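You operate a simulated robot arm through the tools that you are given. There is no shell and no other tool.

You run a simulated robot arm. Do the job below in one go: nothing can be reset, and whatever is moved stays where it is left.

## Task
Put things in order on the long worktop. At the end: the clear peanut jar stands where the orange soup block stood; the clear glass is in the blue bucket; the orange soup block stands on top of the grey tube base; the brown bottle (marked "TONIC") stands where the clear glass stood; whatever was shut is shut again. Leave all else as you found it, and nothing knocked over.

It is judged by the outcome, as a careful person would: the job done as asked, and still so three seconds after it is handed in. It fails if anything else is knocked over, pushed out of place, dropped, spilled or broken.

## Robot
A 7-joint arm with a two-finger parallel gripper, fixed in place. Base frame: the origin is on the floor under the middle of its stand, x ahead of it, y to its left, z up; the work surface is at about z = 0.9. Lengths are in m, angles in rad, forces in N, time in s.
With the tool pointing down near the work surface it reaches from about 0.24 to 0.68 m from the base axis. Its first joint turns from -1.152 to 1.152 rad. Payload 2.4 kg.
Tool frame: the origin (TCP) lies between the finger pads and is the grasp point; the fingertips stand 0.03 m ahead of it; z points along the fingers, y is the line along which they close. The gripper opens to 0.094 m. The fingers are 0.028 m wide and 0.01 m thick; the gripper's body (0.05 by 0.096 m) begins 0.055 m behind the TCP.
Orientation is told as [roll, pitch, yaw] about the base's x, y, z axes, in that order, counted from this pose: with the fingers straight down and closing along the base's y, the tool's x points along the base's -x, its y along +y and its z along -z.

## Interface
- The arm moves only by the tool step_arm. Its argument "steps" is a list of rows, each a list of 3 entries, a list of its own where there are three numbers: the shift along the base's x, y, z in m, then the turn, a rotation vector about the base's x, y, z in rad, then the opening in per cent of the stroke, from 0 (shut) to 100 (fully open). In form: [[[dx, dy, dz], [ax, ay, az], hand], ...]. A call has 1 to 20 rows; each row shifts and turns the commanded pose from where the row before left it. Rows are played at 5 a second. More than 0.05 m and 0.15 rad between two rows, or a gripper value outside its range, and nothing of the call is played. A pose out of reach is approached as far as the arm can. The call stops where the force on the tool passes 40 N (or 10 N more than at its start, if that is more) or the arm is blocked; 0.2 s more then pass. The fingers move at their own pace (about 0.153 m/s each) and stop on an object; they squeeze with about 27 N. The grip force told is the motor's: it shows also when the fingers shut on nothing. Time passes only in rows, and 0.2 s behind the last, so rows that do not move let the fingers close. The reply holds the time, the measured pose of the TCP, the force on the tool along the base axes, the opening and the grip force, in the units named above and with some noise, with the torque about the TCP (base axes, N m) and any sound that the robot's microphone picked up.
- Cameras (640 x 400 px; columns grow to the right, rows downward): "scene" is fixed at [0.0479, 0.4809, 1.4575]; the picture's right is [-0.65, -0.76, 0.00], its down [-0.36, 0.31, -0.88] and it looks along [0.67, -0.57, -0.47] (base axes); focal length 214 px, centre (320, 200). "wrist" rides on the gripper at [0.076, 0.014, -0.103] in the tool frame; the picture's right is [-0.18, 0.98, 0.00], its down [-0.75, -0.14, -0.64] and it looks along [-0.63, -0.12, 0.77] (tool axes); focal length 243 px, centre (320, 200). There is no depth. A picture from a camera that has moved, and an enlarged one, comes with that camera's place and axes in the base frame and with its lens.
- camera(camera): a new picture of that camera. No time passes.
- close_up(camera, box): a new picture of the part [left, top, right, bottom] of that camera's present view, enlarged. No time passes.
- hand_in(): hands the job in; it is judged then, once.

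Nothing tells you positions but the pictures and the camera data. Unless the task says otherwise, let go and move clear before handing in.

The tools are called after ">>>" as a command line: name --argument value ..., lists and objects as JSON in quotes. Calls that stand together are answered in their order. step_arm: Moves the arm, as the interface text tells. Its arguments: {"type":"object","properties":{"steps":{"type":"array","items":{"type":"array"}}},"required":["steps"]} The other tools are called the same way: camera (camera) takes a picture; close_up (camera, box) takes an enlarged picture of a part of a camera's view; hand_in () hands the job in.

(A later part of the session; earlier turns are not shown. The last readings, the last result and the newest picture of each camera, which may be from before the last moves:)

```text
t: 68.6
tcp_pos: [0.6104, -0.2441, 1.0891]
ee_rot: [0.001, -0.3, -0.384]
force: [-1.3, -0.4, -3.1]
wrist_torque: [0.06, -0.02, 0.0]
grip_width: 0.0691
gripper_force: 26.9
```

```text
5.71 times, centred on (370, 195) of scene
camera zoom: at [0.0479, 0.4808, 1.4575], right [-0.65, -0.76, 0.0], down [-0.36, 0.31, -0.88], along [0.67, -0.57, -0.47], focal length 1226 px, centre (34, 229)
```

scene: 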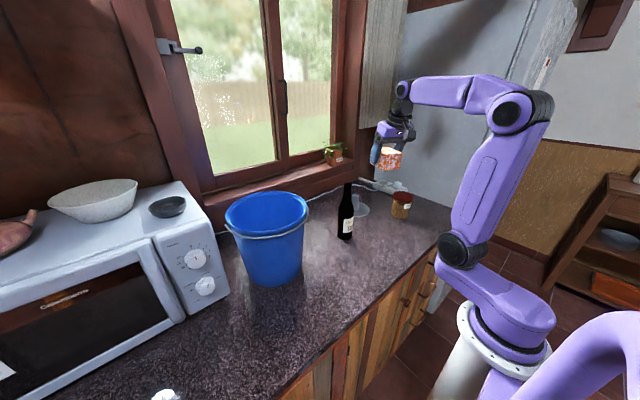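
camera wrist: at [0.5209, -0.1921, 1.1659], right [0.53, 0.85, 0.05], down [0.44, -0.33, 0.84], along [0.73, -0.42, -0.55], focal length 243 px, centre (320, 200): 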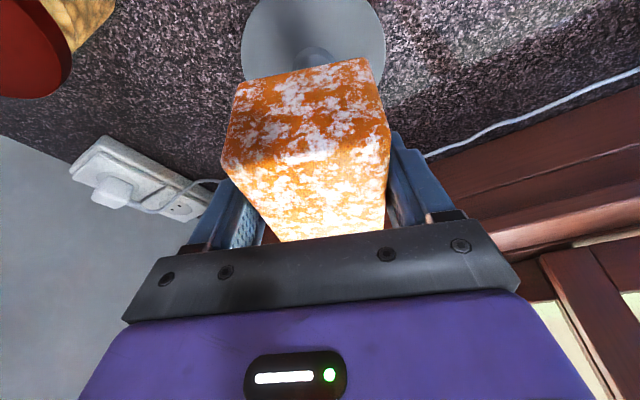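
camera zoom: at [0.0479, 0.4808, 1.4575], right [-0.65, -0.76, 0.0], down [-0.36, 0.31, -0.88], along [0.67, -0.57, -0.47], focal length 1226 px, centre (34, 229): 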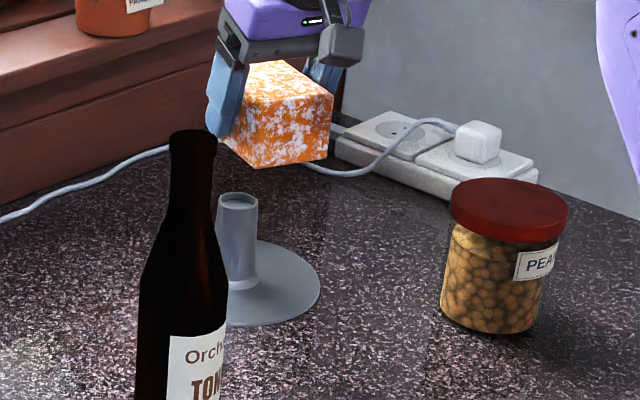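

The tube axis is at about (0.643, -0.258). I'll move out over it at the same height and check.

>>> step_arm --steps '[[[0.01, -0.004, 0], [0, 0, 0], 0], [[0.012, -0.005, 0], [0, 0, 0], 0], [[0.0108, -0.0049, 0], [0, 0, 0], 0], [[0, 0, -0.015], [0, 0, 0], 0], [[0, 0, -0.015], [0, 0, 0], 0], [[0, 0, -0.01], [0, 0, 0], 0], [[0, 0, 0], [0, 0, 0], 0]]'

>>> camera --camera "wrist"

>>> close_up --camera "scene" --box '[330, 155, 400, 235]'

```text
t: 70.2
tcp_pos: [0.6419, -0.2601, 1.0489]
ee_rot: [-0.003, -0.3, -0.383]
force: [-0.7, 0.5, -2.5]
wrist_torque: [0.01, 0.0, 0.0]
grip_width: 0.0692
gripper_force: 27.1
```

```text
taken
camera wrist: at [0.5528, -0.2067, 1.1248], right [0.53, 0.85, 0.05], down [0.44, -0.33, 0.84], along [0.73, -0.42, -0.55], focal length 243 px, centre (320, 200)
```

wrist: 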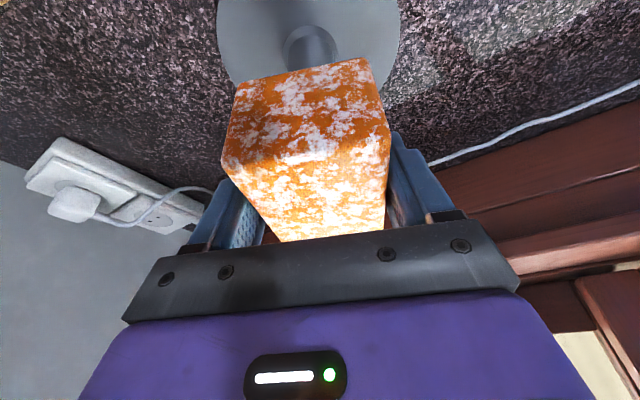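

```text
5.00 times, centred on (365, 195) of scene
camera zoom: at [0.0479, 0.4808, 1.4575], right [-0.65, -0.76, 0.0], down [-0.36, 0.31, -0.88], along [0.67, -0.57, -0.47], focal length 1072 px, centre (95, 225)
```

zoom: 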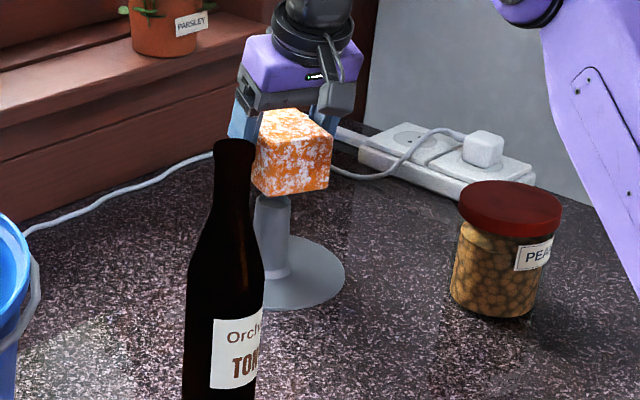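

Alignment is good in both views. I'll lower the block to just above the tube top, then feel for contact in 1 mm steps.

>>> step_arm --steps '[[[0, 0, -0.006], [0, 0, 0], 0], [[0, 0, -0.006], [0, 0, 0], 0], [[0, 0, -0.004], [0, 0, 0], 0], [[0, 0, 0], [0, 0, 0], 0], [[0, 0, 0], [0, 0, 0], 0]]'

>>> close_up --camera "scene" --box '[340, 175, 390, 225]'

>>> close_up --camera "wrist" --box '[200, 0, 420, 130]'

```text
t: 71.4
tcp_pos: [0.6421, -0.2577, 1.0337]
ee_rot: [0.001, -0.299, -0.382]
force: [-0.1, -0.1, -2.8]
wrist_torque: [0.0, 0.01, 0.04]
grip_width: 0.0691
gripper_force: 27.3
```

```text
8.00 times, centred on (365, 200) of scene
camera zoom: at [0.0479, 0.4808, 1.4575], right [-0.65, -0.76, 0.0], down [-0.36, 0.31, -0.88], along [0.67, -0.57, -0.47], focal length 1716 px, centre (-40, 200)
```

zoom: 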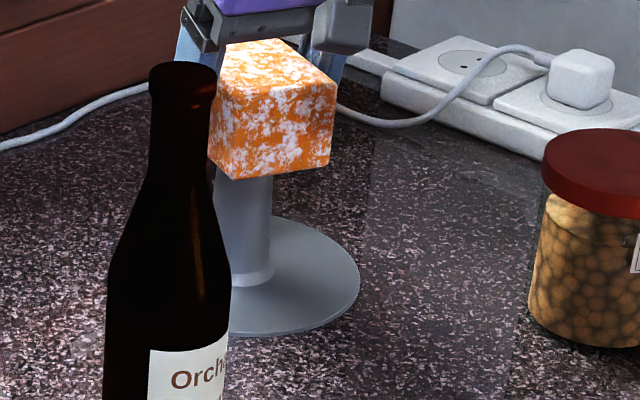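

```text
2.91 times, centred on (310, 65) of wrist
camera zoom: at [0.553, -0.2059, 1.109], right [0.53, 0.85, 0.05], down [0.44, -0.33, 0.84], along [0.73, -0.42, -0.55], focal length 706 px, centre (349, 593)
```

zoom: 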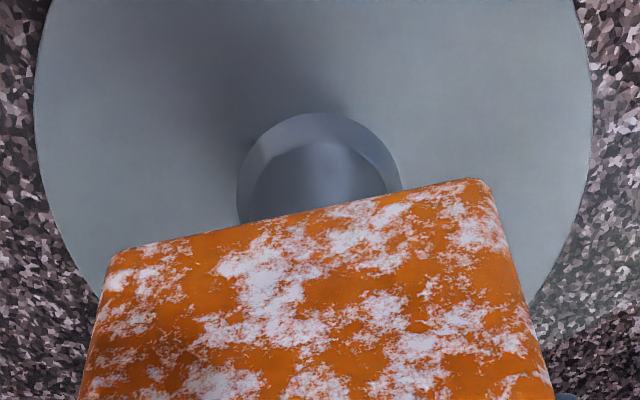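

>>> step_arm --steps '[[[0, 0, -0.002], [0, 0, 0], 0], [[0, 0, -0.002], [0, 0, 0], 0], [[0, 0, -0.001], [0, 0, 0], 0], [[0, 0, 0], [0, 0, 0], 0]]'

>>> step_arm --steps '[[[0, 0, -0.001], [0, 0, 0], 0], [[0, 0, -0.001], [0, 0, 0], 0], [[0, 0, 0], [0, 0, 0], 0]]'

```text
t: 72.4
tcp_pos: [0.6436, -0.2582, 1.0283]
ee_rot: [0.0, -0.3, -0.382]
force: [1.4, -0.3, -3.7]
wrist_torque: [0.0, -0.02, -0.02]
grip_width: 0.069
gripper_force: 26.8
```

```text
t: 73.2
tcp_pos: [0.6436, -0.2588, 1.0259]
ee_rot: [0.001, -0.3, -0.381]
force: [-1.3, 0.0, -2.5]
wrist_torque: [0.03, 0.03, 0.01]
grip_width: 0.0694
gripper_force: 26.7
```

No contact yet, so I'll go on in 1 mm steps.

>>> step_arm --steps '[[[0, 0, -0.001], [0, 0, 0], 0], [[0, 0, -0.001], [0, 0, 0], 0], [[0, 0, 0], [0, 0, 0], 0]]'

>>> step_arm --steps '[[[0, 0, -0.001], [0, 0, 0], 0], [[0, 0, 0], [0, 0, 0], 0]]'

>>> close_up --camera "scene" --box '[340, 175, 390, 225]'

```text
t: 74.0
tcp_pos: [0.6434, -0.2584, 1.0236]
ee_rot: [0.001, -0.301, -0.384]
force: [0.3, 0.6, -3.6]
wrist_torque: [-0.03, 0.0, 0.01]
grip_width: 0.0691
gripper_force: 26.6
```

```text
t: 74.6
tcp_pos: [0.6442, -0.2583, 1.0226]
ee_rot: [0.0, -0.301, -0.381]
force: [0.9, -0.4, -3.9]
wrist_torque: [-0.02, -0.02, 0.02]
grip_width: 0.0691
gripper_force: 26.9
```

```text
8.00 times, centred on (365, 200) of scene
camera zoom: at [0.0479, 0.4808, 1.4575], right [-0.65, -0.76, 0.0], down [-0.36, 0.31, -0.88], along [0.67, -0.57, -0.47], focal length 1716 px, centre (-40, 200)
```

zoom: 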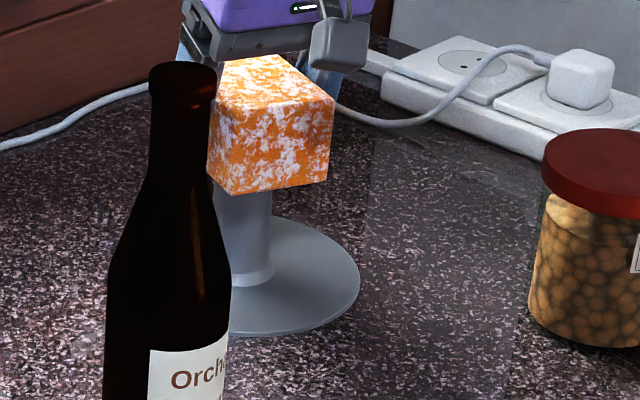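

>>> step_arm --steps '[[[0, 0, -0.001], [0, 0, 0], 0], [[0, 0, 0], [0, 0, 0], 0]]'

>>> step_arm --steps '[[[0, 0, -0.001], [0, 0, 0], 0], [[0, 0, 0], [0, 0, 0], 0]]'

>>> step_arm --steps '[[[0, 0, -0.001], [0, 0, 0], 0], [[0, 0, 0], [0, 0, 0], 0]]'

```text
t: 75.2
tcp_pos: [0.6439, -0.2575, 1.0218]
ee_rot: [-0.001, -0.302, -0.38]
force: [0.0, 1.1, -2.6]
wrist_torque: [0.0, 0.02, 0.02]
grip_width: 0.0693
gripper_force: 26.8
```

```text
t: 75.8
tcp_pos: [0.6436, -0.259, 1.0213]
ee_rot: [0.0, -0.3, -0.383]
force: [0.4, -0.7, -4.0]
wrist_torque: [-0.01, -0.01, -0.01]
grip_width: 0.0692
gripper_force: 26.9
```

```text
t: 76.4
tcp_pos: [0.6423, -0.2589, 1.0212]
ee_rot: [0.001, -0.301, -0.383]
force: [-1.1, 0.8, 2.0]
wrist_torque: [-0.02, 0.08, 0.03]
grip_width: 0.0693
gripper_force: 26.9
```

Contact with the tube top, and the weight is now carried by it. I'll open the fingers gradually and watch the block.

>>> step_arm --steps '[[[0, 0, -0.0005], [0, 0, 0], 0], [[0, 0, 0], [0, 0, 0], 70], [[0, 0, 0], [0, 0, 0], 75], [[0, 0, 0], [0, 0, 0], 78], [[0, 0, 0], [0, 0, 0], 82], [[0, 0, 0], [0, 0, 0], 82]]'

>>> close_up --camera "scene" --box '[340, 175, 390, 225]'

>>> camera --camera "wrist"

```text
t: 77.8
tcp_pos: [0.6422, -0.2584, 1.0197]
ee_rot: [0.0, -0.3, -0.384]
force: [-0.7, 0.4, -0.2]
wrist_torque: [-0.01, -0.03, 0.0]
grip_width: 0.0769
gripper_force: 0.1
```

```text
8.00 times, centred on (365, 200) of scene
camera zoom: at [0.0479, 0.4809, 1.4575], right [-0.65, -0.76, 0.0], down [-0.36, 0.31, -0.88], along [0.67, -0.57, -0.47], focal length 1716 px, centre (-40, 200)
```

zoom: 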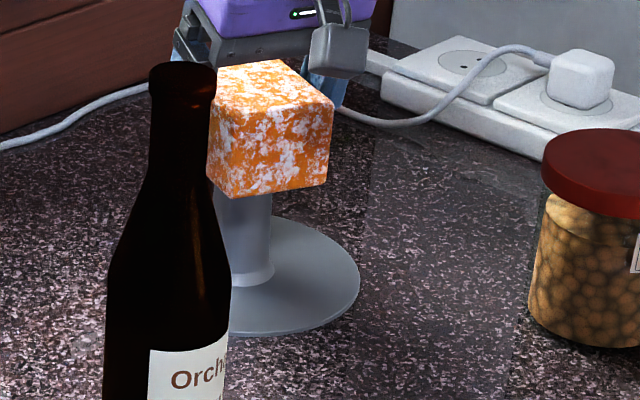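

```text
taken
camera wrist: at [0.553, -0.2055, 1.0957], right [0.53, 0.85, 0.05], down [0.44, -0.33, 0.84], along [0.73, -0.42, -0.55], focal length 243 px, centre (320, 200)
```

wrist: 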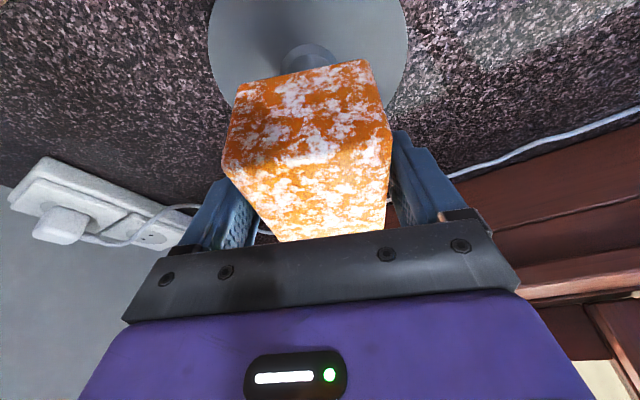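

The block sits steadily on the tube. I'll open fully and back away along the tool axis.

>>> step_arm --steps '[[[0, 0, 0], [0, 0, 0], 90], [[0, 0, 0], [0, 0, 0], 100], [[-0.0027, 0.0011, 0.0095], [0, 0, 0], 100], [[-0.0027, 0.0011, 0.0095], [0, 0, 0], 100], [[-0.0041, 0.0016, 0.0143], [0, 0, 0], 100], [[-0.0055, 0.0022, 0.019], [0, 0, 0], 100], [[-0.0082, 0.0033, 0.0287], [0, 0, 0], 100], [[-0.0082, 0.0033, 0.0287], [0, 0, 0], 100], [[-0.0082, 0.0033, 0.0287], [0, 0, 0], 100], [[0, 0, 0], [0, 0, 0], 100]]'

>>> close_up --camera "scene" --box '[330, 165, 420, 235]'

>>> camera --camera "wrist"

>>> camera --camera "scene"

```text
t: 80.0
tcp_pos: [0.6052, -0.2412, 1.1606]
ee_rot: [-0.001, -0.301, -0.381]
force: [0.4, -0.3, 0.2]
wrist_torque: [-0.02, -0.02, 0.02]
grip_width: 0.0939
gripper_force: 0.1
```

```text
5.71 times, centred on (375, 200) of scene
camera zoom: at [0.0479, 0.4809, 1.4575], right [-0.65, -0.76, 0.0], down [-0.36, 0.31, -0.88], along [0.67, -0.57, -0.47], focal length 1226 px, centre (6, 200)
```

zoom: 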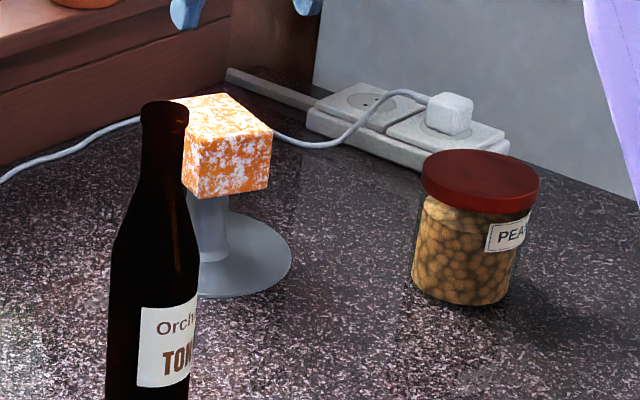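

```text
taken
camera wrist: at [0.5148, -0.1883, 1.235], right [0.53, 0.85, 0.05], down [0.44, -0.33, 0.84], along [0.73, -0.42, -0.55], focal length 243 px, centre (320, 200)
```

wrist: 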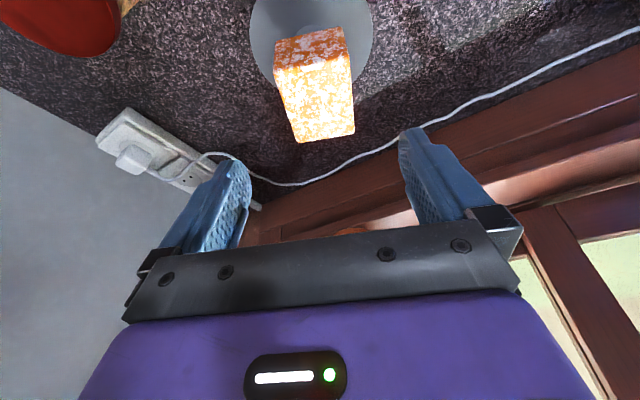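

```text
taken
```

scene: 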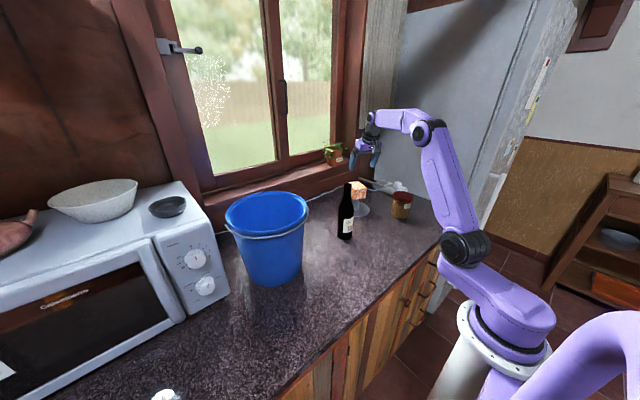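

The orange block stands level on the tube. Last is the jar: I'll retract, swing to its direction, and study its lid and body from closer.

>>> step_arm --steps '[[[-0.02, 0.008, 0.02], [0, 0, 0], 100], [[-0.03, 0.012, 0.01], [0, 0, 0], 100], [[-0.03, 0.012, 0.01], [0, 0, 0], 100], [[-0.03, 0.012, 0.0], [0, 0, 0], 100], [[-0.016, -0.02, 0], [0, 0, -0.05], 100], [[-0.016, -0.022, 0], [0, 0, -0.05], 100], [[-0.016, -0.022, 0], [0, 0, -0.05], 100], [[-0.016, -0.022, 0], [0, 0, -0.05], 100], [[-0.016, -0.022, 0], [0, 0, -0.05], 100], [[-0.016, -0.022, 0], [0, 0, -0.06], 100], [[0, 0, 0], [0, 0, 0], 100]]'

>>> camera --camera "wrist"

>>> camera --camera "scene"

```text
t: 82.4
tcp_pos: [0.3989, -0.3286, 1.1979]
ee_rot: [0.0, -0.3, -0.693]
force: [0.1, 0.2, -0.7]
wrist_torque: [0.01, 0.0, 0.0]
grip_width: 0.094
gripper_force: 0.0
```

```text
taken
camera wrist: at [0.3292, -0.2509, 1.2744], right [0.76, 0.64, 0.05], down [0.32, -0.45, 0.84], along [0.56, -0.62, -0.55], focal length 243 px, centre (320, 200)
```

wrist: 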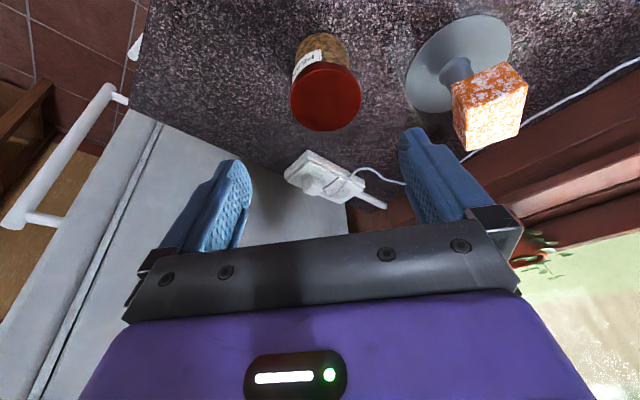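

```text
taken
```

scene: 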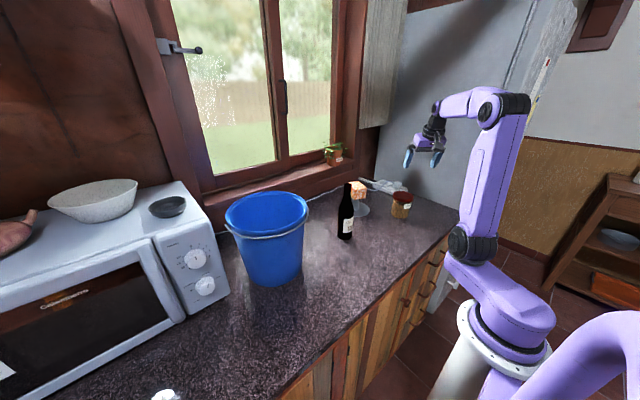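

>>> close_up --camera "wrist" --box '[270, 20, 380, 140]'

>>> close_up --camera "wrist" --box '[390, 10, 540, 170]'

>>> close_up --camera "scene" --box '[375, 175, 431, 231]'

```text
3.33 times, centred on (325, 80) of wrist
camera zoom: at [0.3292, -0.2509, 1.2744], right [0.76, 0.64, 0.05], down [0.32, -0.45, 0.84], along [0.56, -0.62, -0.55], focal length 809 px, centre (303, 600)
```

zoom: 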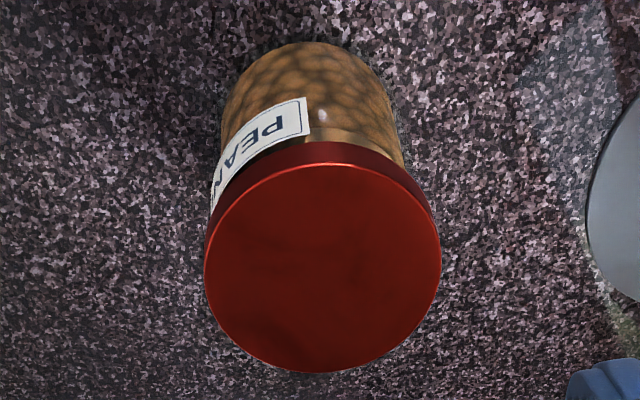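

```text
2.50 times, centred on (465, 90) of wrist
camera zoom: at [0.3292, -0.2509, 1.2744], right [0.76, 0.64, 0.05], down [0.32, -0.45, 0.84], along [0.56, -0.62, -0.55], focal length 606 px, centre (-42, 475)
```

zoom: 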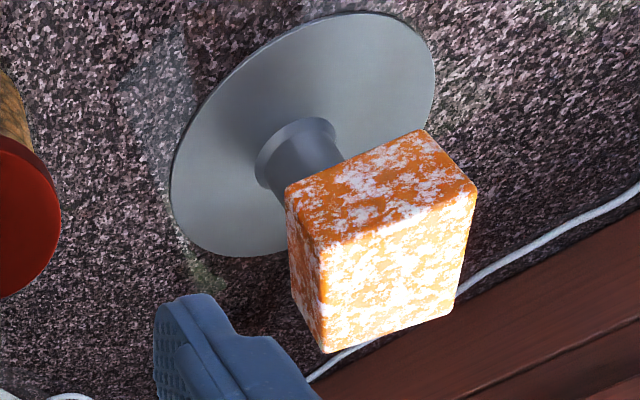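

```text
7.14 times, centred on (403, 203) of scene
camera zoom: at [0.0479, 0.4809, 1.4575], right [-0.65, -0.76, 0.0], down [-0.36, 0.31, -0.88], along [0.67, -0.57, -0.47], focal length 1532 px, centre (-273, 179)
```

zoom: 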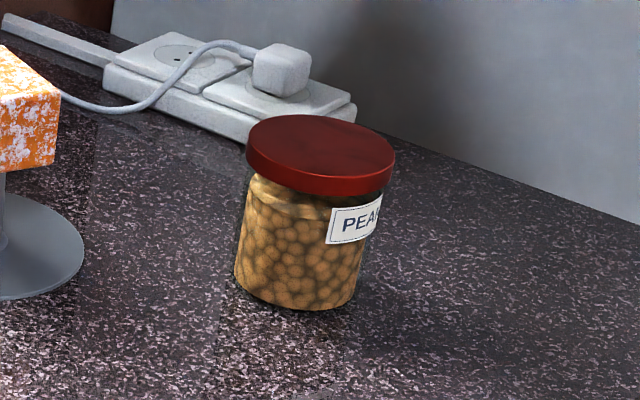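

The block sits level on the tube. For the jar I'll use a steep side approach (tilt about 0.9 rad) so the fingers grip the body beneath the lid; first I'll go to a pre-approach pose behind the jar and look.

>>> step_arm --steps '[[[-0.002, 0.0018, -0.02], [-0.0639, -0.0769, 0], 100], [[-0.002, 0.0018, -0.02], [-0.0639, -0.0769, 0], 100], [[-0.002, 0.0018, -0.02], [-0.0639, -0.0769, 0], 100], [[-0.002, 0.0018, -0.02], [-0.0639, -0.0769, 0], 100], [[-0.002, 0.0018, -0.02], [-0.0639, -0.0769, 0], 100], [[-0.002, 0.0018, -0.02], [-0.0639, -0.0769, 0], 100], [[0, 0, 0], [0, 0, 0], 100]]'

>>> camera --camera "wrist"

>>> camera --camera "scene"

```text
t: 84.0
tcp_pos: [0.3865, -0.3188, 1.0781]
ee_rot: [0.001, -0.901, -0.694]
force: [-1.0, -0.5, 0.6]
wrist_torque: [-0.01, 0.03, 0.04]
grip_width: 0.0939
gripper_force: 0.1
```

```text
taken
camera wrist: at [0.2973, -0.225, 1.0825], right [0.72, 0.68, 0.14], down [-0.12, -0.09, 0.99], along [0.69, -0.73, 0.02], focal length 243 px, centre (320, 200)
```

wrist: 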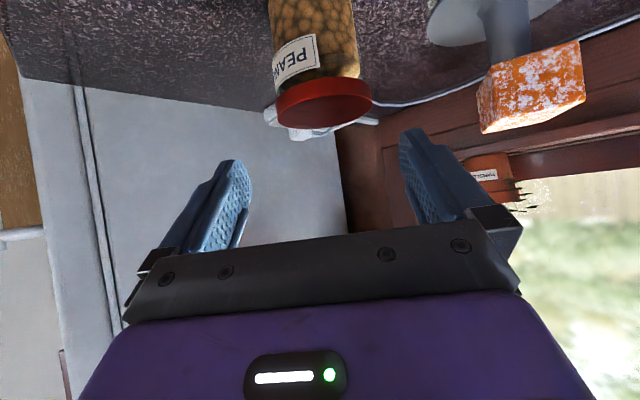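

```text
taken
```

scene: 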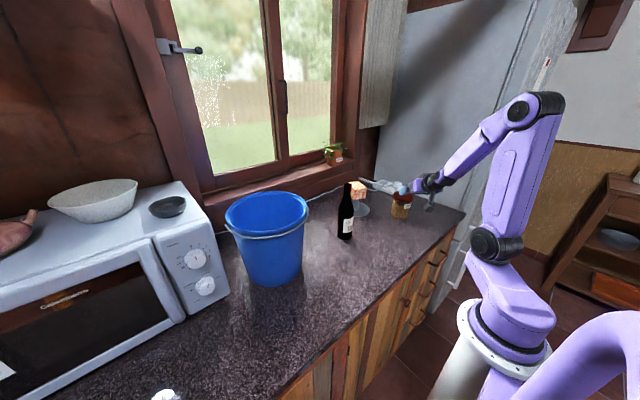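

The side view shows the jar clearly (upside down in the picture). I'll enlarge it to measure the lid and body.

>>> close_up --camera "wrist" --box '[240, 0, 400, 140]'

>>> close_up --camera "scene" --box '[370, 150, 450, 240]'

```text
2.86 times, centred on (320, 70) of wrist
camera zoom: at [0.2973, -0.225, 1.0825], right [0.72, 0.68, 0.14], down [-0.12, -0.09, 0.99], along [0.69, -0.73, 0.02], focal length 693 px, centre (320, 571)
```

zoom: 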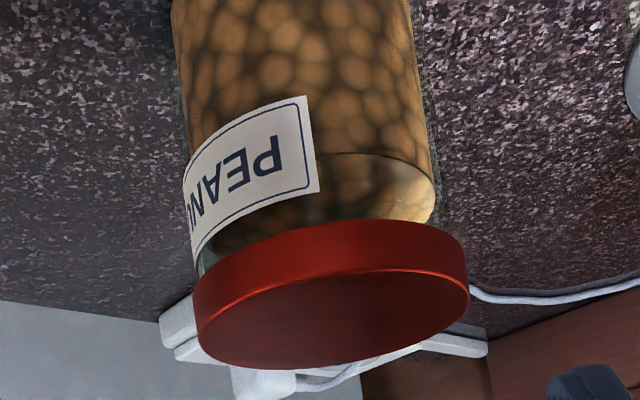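

```text
4.44 times, centred on (410, 195) of scene
camera zoom: at [0.0479, 0.4809, 1.4575], right [-0.65, -0.76, 0.0], down [-0.36, 0.31, -0.88], along [0.67, -0.57, -0.47], focal length 953 px, centre (-80, 222)
```

zoom: 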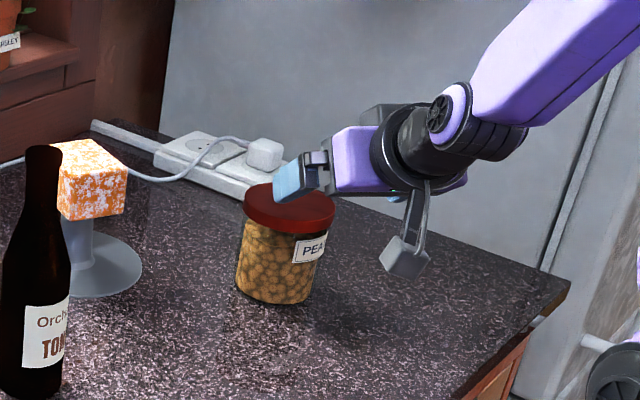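

The lid is about 0.090 wide (z 0.992–1.006) and the body about 0.080, with the axis at about (0.466, -0.379). To keep the gripper body off the lid, I'll tilt to 1.0 rad and stop 16 mm short of the jar's axis; first the pre-approach pose.

>>> step_arm --steps '[[[0.002, 0, -0.01], [-0.0639, -0.0769, 0], 100], [[0.002, 0, -0.02], [0, 0, 0], 100], [[0.002, -0.0005, -0.02], [0, 0, 0], 100], [[0.003, -0.0011, -0.0215], [0, 0, 0], 100], [[0, 0, 0], [0, 0, 0], 100]]'

>>> camera --camera "wrist"

>>> close_up --camera "scene" --box '[370, 150, 450, 240]'

```text
t: 85.2
tcp_pos: [0.3944, -0.3205, 1.0074]
ee_rot: [0.0, -1.002, -0.693]
force: [-0.2, 1.1, -0.1]
wrist_torque: [0.01, 0.0, -0.02]
grip_width: 0.094
gripper_force: 0.1
```

```text
taken
camera wrist: at [0.3055, -0.2273, 0.999], right [0.7, 0.69, 0.16], down [-0.19, -0.02, 0.98], along [0.68, -0.72, 0.12], focal length 243 px, centre (320, 200)
```

wrist: 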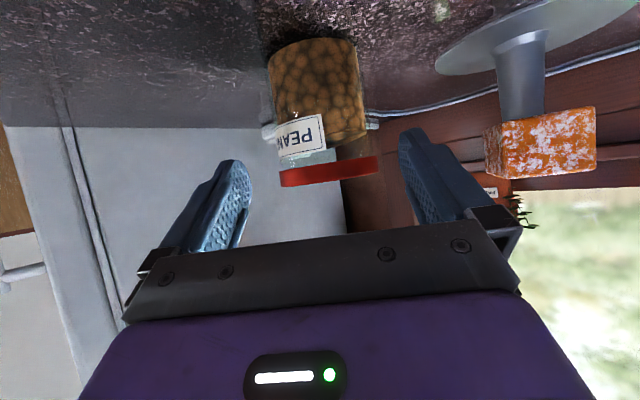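

```text
4.44 times, centred on (410, 195) of scene
camera zoom: at [0.0479, 0.4809, 1.4575], right [-0.65, -0.76, 0.0], down [-0.36, 0.31, -0.88], along [0.67, -0.57, -0.47], focal length 953 px, centre (-80, 222)
```

zoom: 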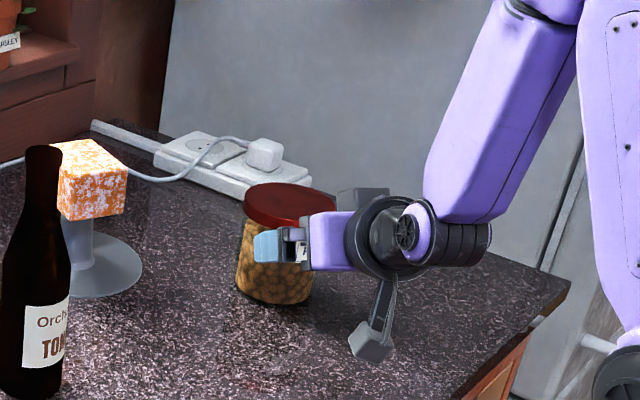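

The jar lines up with the tool axis to within about a millimetre. I'll advance halfway along the tool axis and look again.

>>> step_arm --steps '[[[0.0097, -0.0081, -0.0081], [0, 0, 0], 100], [[0.0097, -0.0081, -0.0081], [0, 0, 0], 100], [[0.0097, -0.0081, -0.0081], [0, 0, 0], 100], [[0, 0, 0], [0, 0, 0], 100]]'

>>> camera --camera "wrist"

>>> close_up --camera "scene" --box '[370, 150, 450, 240]'

```text
t: 86.2
tcp_pos: [0.4243, -0.3445, 0.9823]
ee_rot: [0.0, -0.999, -0.693]
force: [0.1, -0.3, -0.6]
wrist_torque: [-0.02, -0.01, 0.01]
grip_width: 0.0939
gripper_force: 0.0
```

```text
taken
camera wrist: at [0.3357, -0.251, 0.9744], right [0.7, 0.69, 0.16], down [-0.19, -0.02, 0.98], along [0.68, -0.72, 0.12], focal length 243 px, centre (320, 200)
```

wrist: 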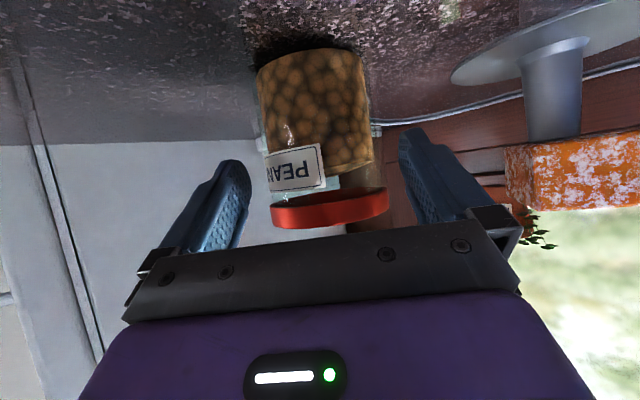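

```text
4.44 times, centred on (410, 195) of scene
camera zoom: at [0.0479, 0.4809, 1.4575], right [-0.65, -0.76, 0.0], down [-0.36, 0.31, -0.88], along [0.67, -0.57, -0.47], focal length 953 px, centre (-80, 222)
```

zoom: 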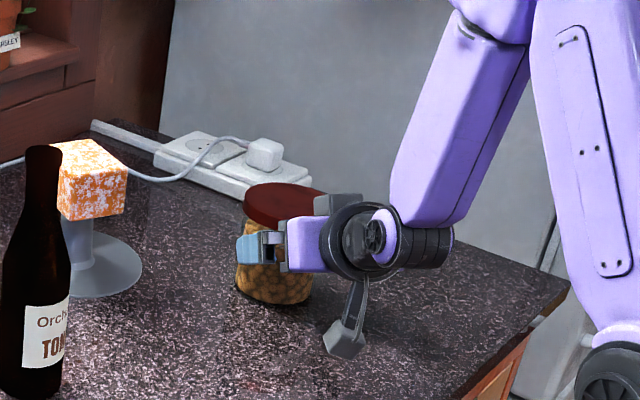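

Still centred, and the lid is clear of the gripper plate. I'll advance most of the remaining distance and check the gap again.

>>> step_arm --steps '[[[0.0097, -0.0081, -0.0081], [0, 0, 0], 100], [[0.0097, -0.0081, -0.0081], [0, 0, 0], 100], [[0, 0, 0], [0, 0, 0], 100]]'

>>> camera --camera "wrist"

>>> close_up --camera "scene" --box '[380, 170, 440, 230]'

```text
t: 87.0
tcp_pos: [0.4428, -0.3602, 0.9663]
ee_rot: [0.001, -1.0, -0.691]
force: [-0.5, 0.4, -0.4]
wrist_torque: [0.0, 0.0, -0.03]
grip_width: 0.0941
gripper_force: 0.1
```

```text
taken
camera wrist: at [0.3553, -0.2663, 0.9577], right [0.7, 0.69, 0.16], down [-0.19, -0.02, 0.98], along [0.68, -0.72, 0.12], focal length 243 px, centre (320, 200)
```

wrist: 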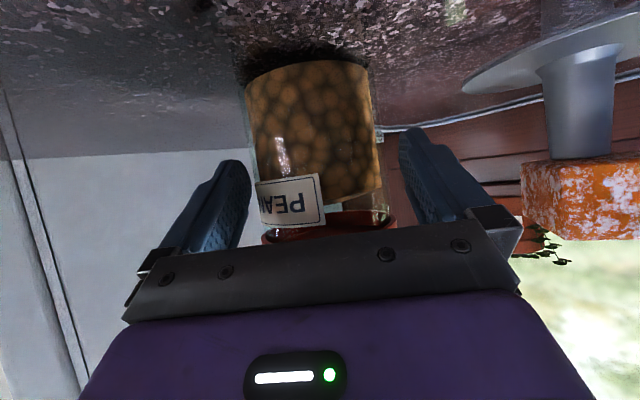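

```text
6.67 times, centred on (410, 200) of scene
camera zoom: at [0.0479, 0.4809, 1.4575], right [-0.65, -0.76, 0.0], down [-0.36, 0.31, -0.88], along [0.67, -0.57, -0.47], focal length 1430 px, centre (-280, 200)
```

zoom: 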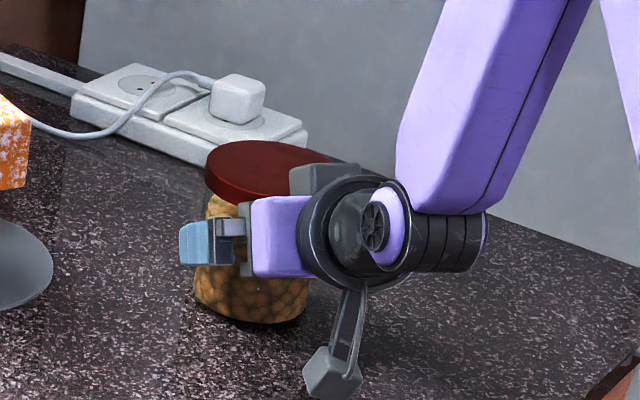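

Centred: the body spans columns 256–382 about the tool's 320. I'll advance the last 13 mm nearly level, which keeps about 6–8 mm between the lid and the gripper body.

>>> step_arm --steps '[[[0.005, -0.0042, -0.001], [0, 0, 0], 100], [[0.005, -0.0041, -0.001], [0, 0, 0], 100], [[0, 0, 0], [0, 0, 0], 100]]'

>>> camera --camera "wrist"

>>> close_up --camera "scene" --box '[380, 170, 440, 230]'

```text
t: 87.8
tcp_pos: [0.4541, -0.3677, 0.9643]
ee_rot: [-0.001, -0.999, -0.693]
force: [0.3, 0.6, -0.1]
wrist_torque: [0.01, -0.01, 0.0]
grip_width: 0.0939
gripper_force: 0.1
```

```text
taken
camera wrist: at [0.3644, -0.2743, 0.9559], right [0.7, 0.69, 0.15], down [-0.19, -0.02, 0.98], along [0.68, -0.72, 0.12], focal length 243 px, centre (320, 200)
```

wrist: 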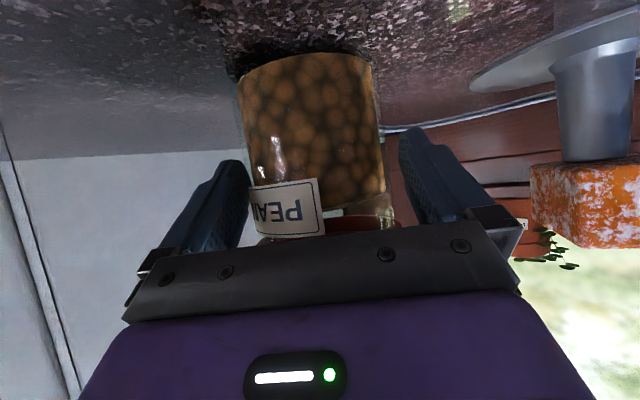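

```text
6.67 times, centred on (410, 200) of scene
camera zoom: at [0.0479, 0.4809, 1.4575], right [-0.65, -0.76, 0.0], down [-0.36, 0.31, -0.88], along [0.67, -0.57, -0.47], focal length 1430 px, centre (-280, 200)
```

zoom: 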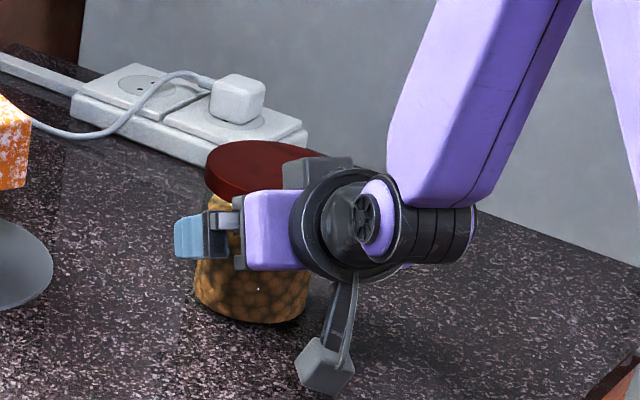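

No contact yet. I'll zoom in to compare the gaps to the two fingers before closing.

>>> close_up --camera "wrist" --box '[200, 100, 440, 250]'

```text
2.67 times, centred on (320, 175) of wrist
camera zoom: at [0.3644, -0.2743, 0.9559], right [0.7, 0.69, 0.15], down [-0.19, -0.02, 0.98], along [0.68, -0.72, 0.12], focal length 647 px, centre (320, 267)
```

zoom: 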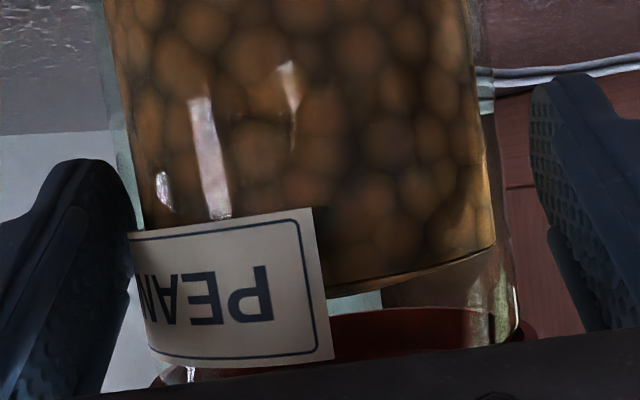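

The jar sits about 3 mm toward the left finger. I'll shift the hand by that and close.

>>> step_arm --steps '[[[-0.0019, -0.0023, 0], [0, 0, 0], 100], [[0, 0, 0], [0, 0, 0], 95], [[0, 0, 0], [0, 0, 0], 90], [[0, 0, 0], [0, 0, 0], 85], [[0, 0, 0], [0, 0, 0], 75], [[0, 0, 0], [0, 0, 0], 40], [[0, 0, 0], [0, 0, 0], 0], [[0, 0, 0], [0, 0, 0], 0]]'

>>> camera --camera "wrist"

>>> close_up --camera "scene" --box '[380, 170, 440, 230]'

```text
t: 89.6
tcp_pos: [0.4516, -0.3701, 0.9647]
ee_rot: [0.0, -1.0, -0.691]
force: [1.7, 0.9, -0.3]
wrist_torque: [-0.07, 0.02, 0.03]
grip_width: 0.0816
gripper_force: 26.7
```

```text
taken
camera wrist: at [0.3626, -0.2766, 0.9559], right [0.7, 0.69, 0.15], down [-0.19, -0.02, 0.98], along [0.68, -0.72, 0.12], focal length 243 px, centre (320, 200)
```

wrist: 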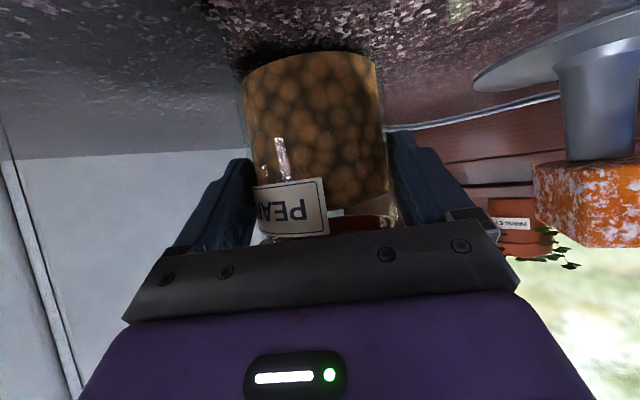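

```text
6.67 times, centred on (410, 200) of scene
camera zoom: at [0.0479, 0.4809, 1.4575], right [-0.65, -0.76, 0.0], down [-0.36, 0.31, -0.88], along [0.67, -0.57, -0.47], focal length 1430 px, centre (-280, 200)
```

zoom: 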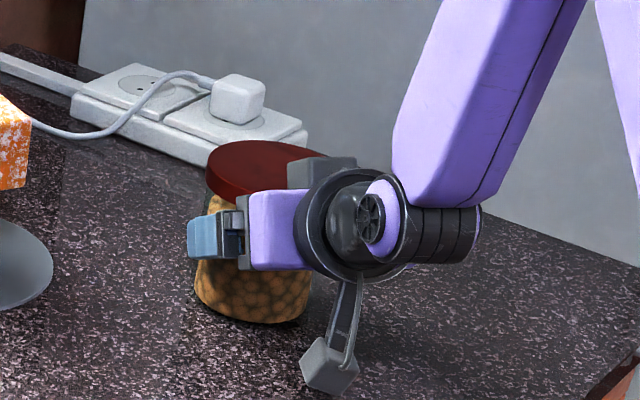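

Gripped at 0.0816 on the jar body, below the lid. I'll lift it a few millimetres to test.

>>> step_arm --steps '[[[0, 0, 0.002], [0, 0, 0], 0], [[0, 0, 0.003], [0, 0, 0], 0], [[0, 0, 0.004], [0, 0, 0], 0], [[0, 0, 0], [0, 0, 0], 0], [[0, 0, 0], [0, 0, 0], 0]]'

>>> camera --camera "wrist"

>>> close_up --camera "scene" --box '[380, 170, 440, 230]'

```text
t: 90.8
tcp_pos: [0.4511, -0.3708, 0.9735]
ee_rot: [0.0, -1.0, -0.693]
force: [-0.1, 0.2, -4.6]
wrist_torque: [0.08, 0.09, -0.02]
grip_width: 0.0815
gripper_force: 26.5
```

```text
taken
camera wrist: at [0.3624, -0.2767, 0.9652], right [0.7, 0.69, 0.15], down [-0.19, -0.02, 0.98], along [0.68, -0.72, 0.12], focal length 243 px, centre (320, 200)
```

wrist: 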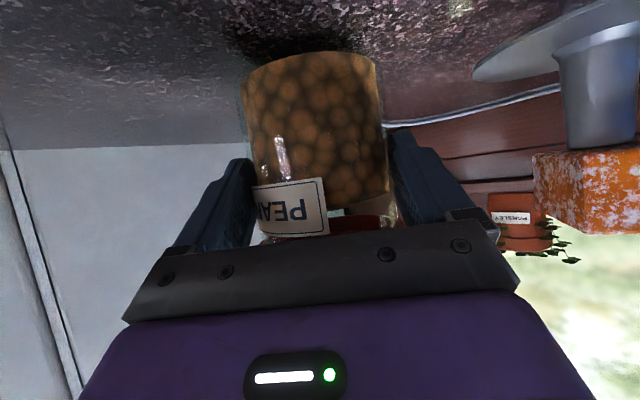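

```text
6.67 times, centred on (410, 200) of scene
camera zoom: at [0.0479, 0.4808, 1.4575], right [-0.65, -0.76, 0.0], down [-0.36, 0.31, -0.88], along [0.67, -0.57, -0.47], focal length 1430 px, centre (-280, 200)
```

zoom: 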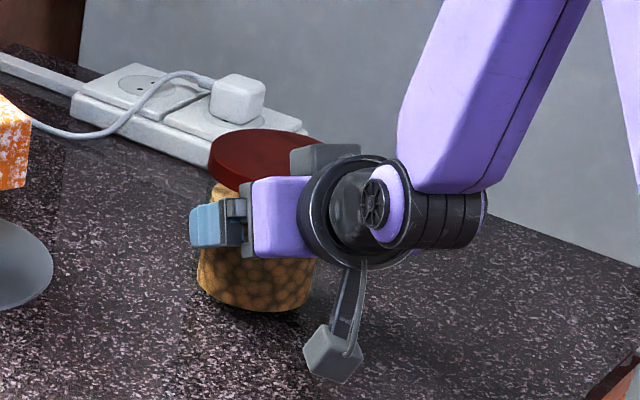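

The jar is lifted and level, about 4.6 N. I'll raise it slowly and check the hold again before swinging.

>>> step_arm --steps '[[[0, 0, 0.008], [0, 0, 0], 0], [[0, 0, 0.014], [0, 0, 0], 0], [[0, 0, 0.02], [0, 0, 0], 0], [[0, 0, 0.022], [0, 0, 0], 0], [[0, 0, 0.022], [0, 0, 0], 0], [[0, 0, 0.022], [0, 0, 0], 0], [[0, 0, 0.015], [0, 0, 0], 0], [[0, 0, 0.006], [0, 0, 0], 0], [[0, 0, 0], [0, 0, 0], 0]]'

>>> camera --camera "wrist"

>>> camera --camera "scene"

```text
t: 92.8
tcp_pos: [0.4518, -0.3701, 1.103]
ee_rot: [-0.001, -0.999, -0.692]
force: [0.6, 1.3, -4.8]
wrist_torque: [0.04, 0.04, 0.0]
grip_width: 0.0813
gripper_force: 27.0
```

```text
taken
camera wrist: at [0.363, -0.2765, 1.0945], right [0.7, 0.69, 0.15], down [-0.19, -0.02, 0.98], along [0.68, -0.72, 0.12], focal length 243 px, centre (320, 200)
```

wrist: 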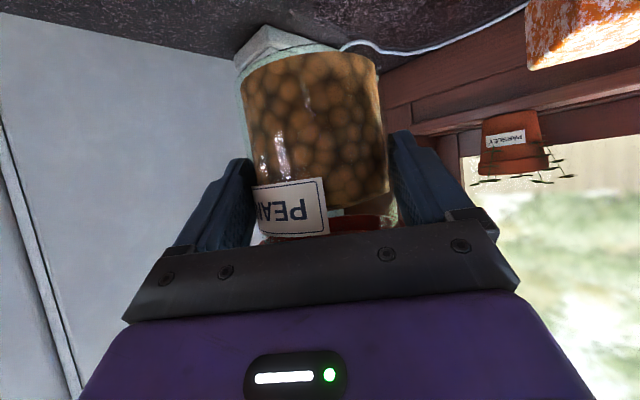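

```text
taken
```

scene: 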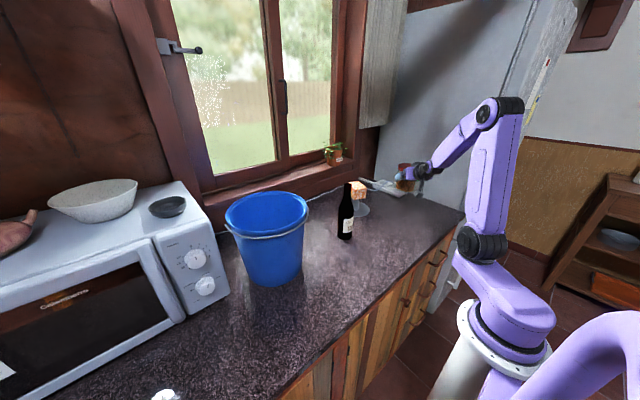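

The jar hasn't moved in the grip. I'll rise to z≈1.26 and draw back a little.

>>> step_arm --steps '[[[-0.003, 0.0025, 0.012], [0, 0, 0], 0], [[-0.006, 0.005, 0.02], [0, 0, 0], 0], [[-0.0077, 0.0064, 0.022], [0, 0, 0], 0], [[-0.0077, 0.0064, 0.022], [0, 0, 0], 0], [[-0.0077, 0.0064, 0.022], [0, 0, 0], 0], [[-0.0077, 0.0064, 0.022], [0, 0, 0], 0], [[-0.0077, 0.0064, 0.02], [0, 0, 0], 0], [[-0.0077, 0.0064, 0.015], [0, 0, 0], 0], [[-0.006, 0.005, 0.006], [0, 0, 0], 0], [[0, 0, 0], [0, 0, 0], 0]]'

>>> camera --camera "wrist"

>>> camera --camera "scene"

```text
t: 95.0
tcp_pos: [0.3911, -0.3196, 1.2627]
ee_rot: [0.001, -1.001, -0.695]
force: [0.7, 0.6, -4.0]
wrist_torque: [0.04, 0.06, 0.08]
grip_width: 0.0815
gripper_force: 27.1
```

```text
taken
camera wrist: at [0.3012, -0.2263, 1.2545], right [0.7, 0.69, 0.16], down [-0.19, -0.02, 0.98], along [0.68, -0.72, 0.12], focal length 243 px, centre (320, 200)
```

wrist: 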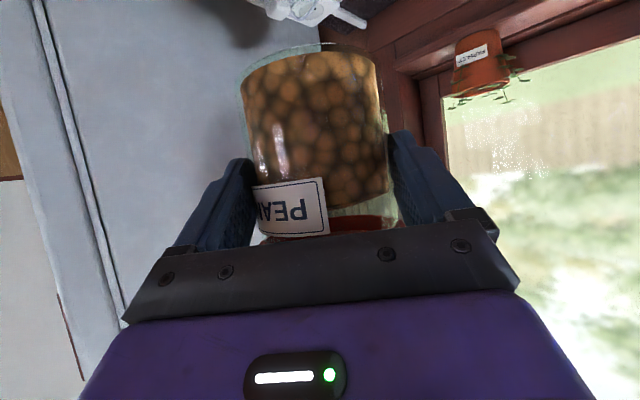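

```text
taken
```

scene: 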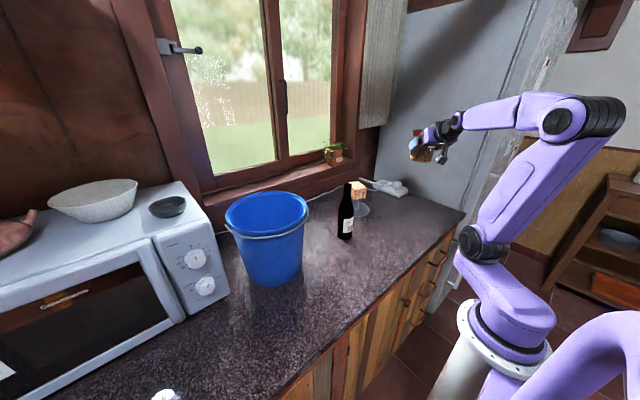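

Holding steady. I'll swing the jar around the base axis at this height, clear of the bottle by about 6 cm, in a smooth arc; first half now.

>>> step_arm --steps '[[[0.0063, 0.0078, 0], [0, 0, 0.02], 0], [[0.0122, 0.0162, 0], [0, 0, 0.04], 0], [[0.017, 0.0251, 0], [0, 0, 0.06], 0], [[0.0166, 0.0283, 0], [0, 0, 0.065], 0], [[0.0148, 0.0292, 0], [0, 0, 0.065], 0], [[0.0129, 0.0303, 0], [0, 0, 0.065], 0], [[0.0109, 0.0309, 0], [0, 0, 0.065], 0], [[0.0088, 0.0316, 0], [0, 0, 0.065], 0], [[0.0068, 0.0322, 0], [0, 0, 0.065], 0], [[0.0046, 0.0324, 0], [0, 0, 0.065], 0], [[0.0026, 0.0328, 0], [0, 0, 0.065], 0], [[0.0004, 0.0303, 0], [0, 0, 0.06], 0], [[-0.0007, 0.0202, 0], [0, 0, 0.04], 0], [[-0.0005, 0.0085, 0], [0, 0, 0.017], 0], [[0, 0, 0], [0, 0, 0], 0]]'

>>> camera --camera "wrist"

>>> camera --camera "scene"

```text
t: 98.2
tcp_pos: [0.504, 0.0367, 1.2646]
ee_rot: [0.0, -1.0, 0.064]
force: [-0.1, 0.2, -4.3]
wrist_torque: [-0.02, 0.1, 0.02]
grip_width: 0.0813
gripper_force: 27.2
```

```text
taken
camera wrist: at [0.3752, 0.0439, 1.2563], right [0.04, 0.99, 0.15], down [-0.12, -0.15, 0.98], along [0.99, -0.05, 0.12], focal length 243 px, centre (320, 200)
```

wrist: 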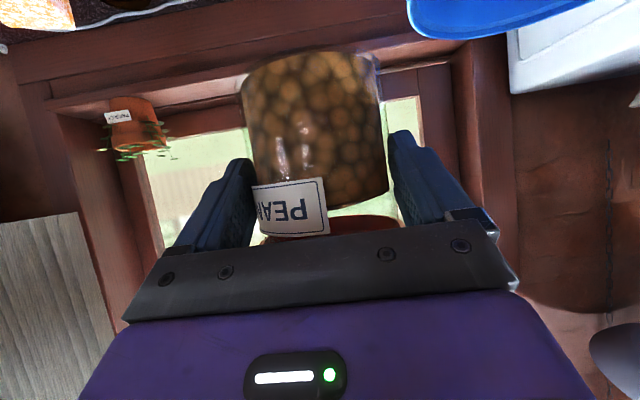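

```text
taken
```

scene: 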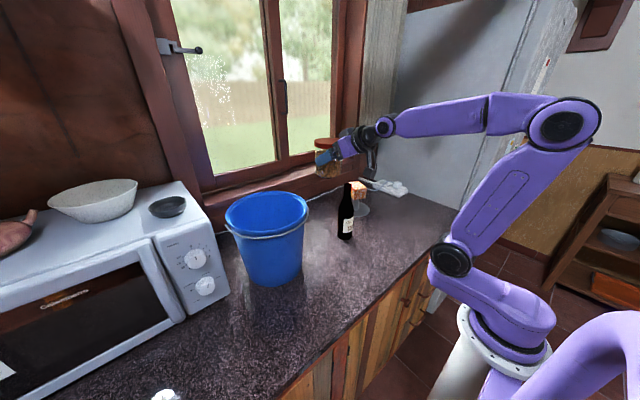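

The jar is still firm. Second half of the swing, passing high over the bucket rim toward the block's old spot.

>>> step_arm --steps '[[[-0.0008, 0.0101, 0], [0, 0, 0.02], 0], [[-0.0022, 0.0201, 0], [0, 0, 0.04], 0], [[-0.005, 0.0299, 0], [0, 0, 0.06], 0], [[-0.0073, 0.032, 0], [0, 0, 0.065], 0], [[-0.0094, 0.0314, 0], [0, 0, 0.065], 0], [[-0.0114, 0.0309, 0], [0, 0, 0.065], 0], [[-0.0134, 0.0299, 0], [0, 0, 0.065], 0], [[-0.0153, 0.0291, 0], [0, 0, 0.065], 0], [[-0.0172, 0.028, 0], [0, 0, 0.065], 0], [[-0.0189, 0.0268, 0], [0, 0, 0.065], 0], [[-0.0207, 0.0255, 0], [0, 0, 0.065], 0], [[-0.0205, 0.0223, 0], [0, 0, 0.06], 0], [[-0.0144, 0.0142, 0], [0, 0, 0.04], 0], [[-0.0029, 0.0028, 0], [0, 0, 0.017], 0], [[0, 0, 0], [0, 0, 0], 0]]'

>>> camera --camera "wrist"

>>> camera --camera "scene"

```text
t: 101.4
tcp_pos: [0.3418, 0.3684, 1.2635]
ee_rot: [0.001, -1.0, 0.822]
force: [-1.0, -0.6, -4.2]
wrist_torque: [-0.06, 0.03, 0.0]
grip_width: 0.0815
gripper_force: 27.0
```

```text
taken
camera wrist: at [0.2458, 0.2861, 1.2553], right [-0.65, 0.74, 0.15], down [0.01, -0.19, 0.98], along [0.76, 0.64, 0.12], focal length 243 px, centre (320, 200)
```

wrist: 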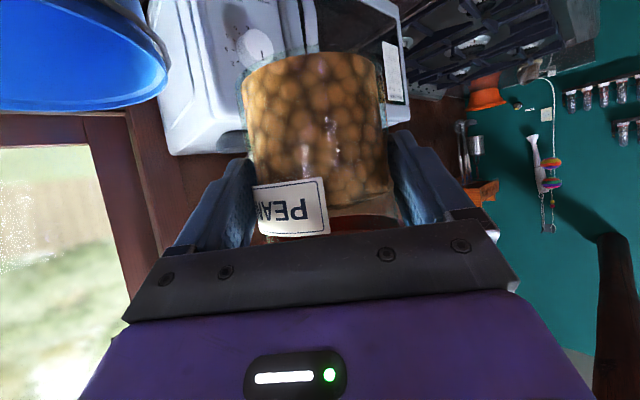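

```text
taken
```

scene: 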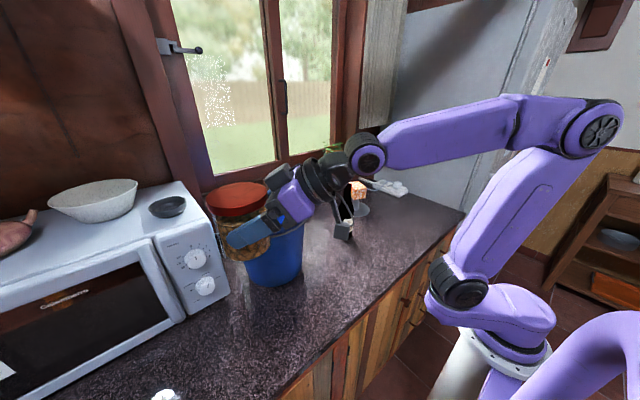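

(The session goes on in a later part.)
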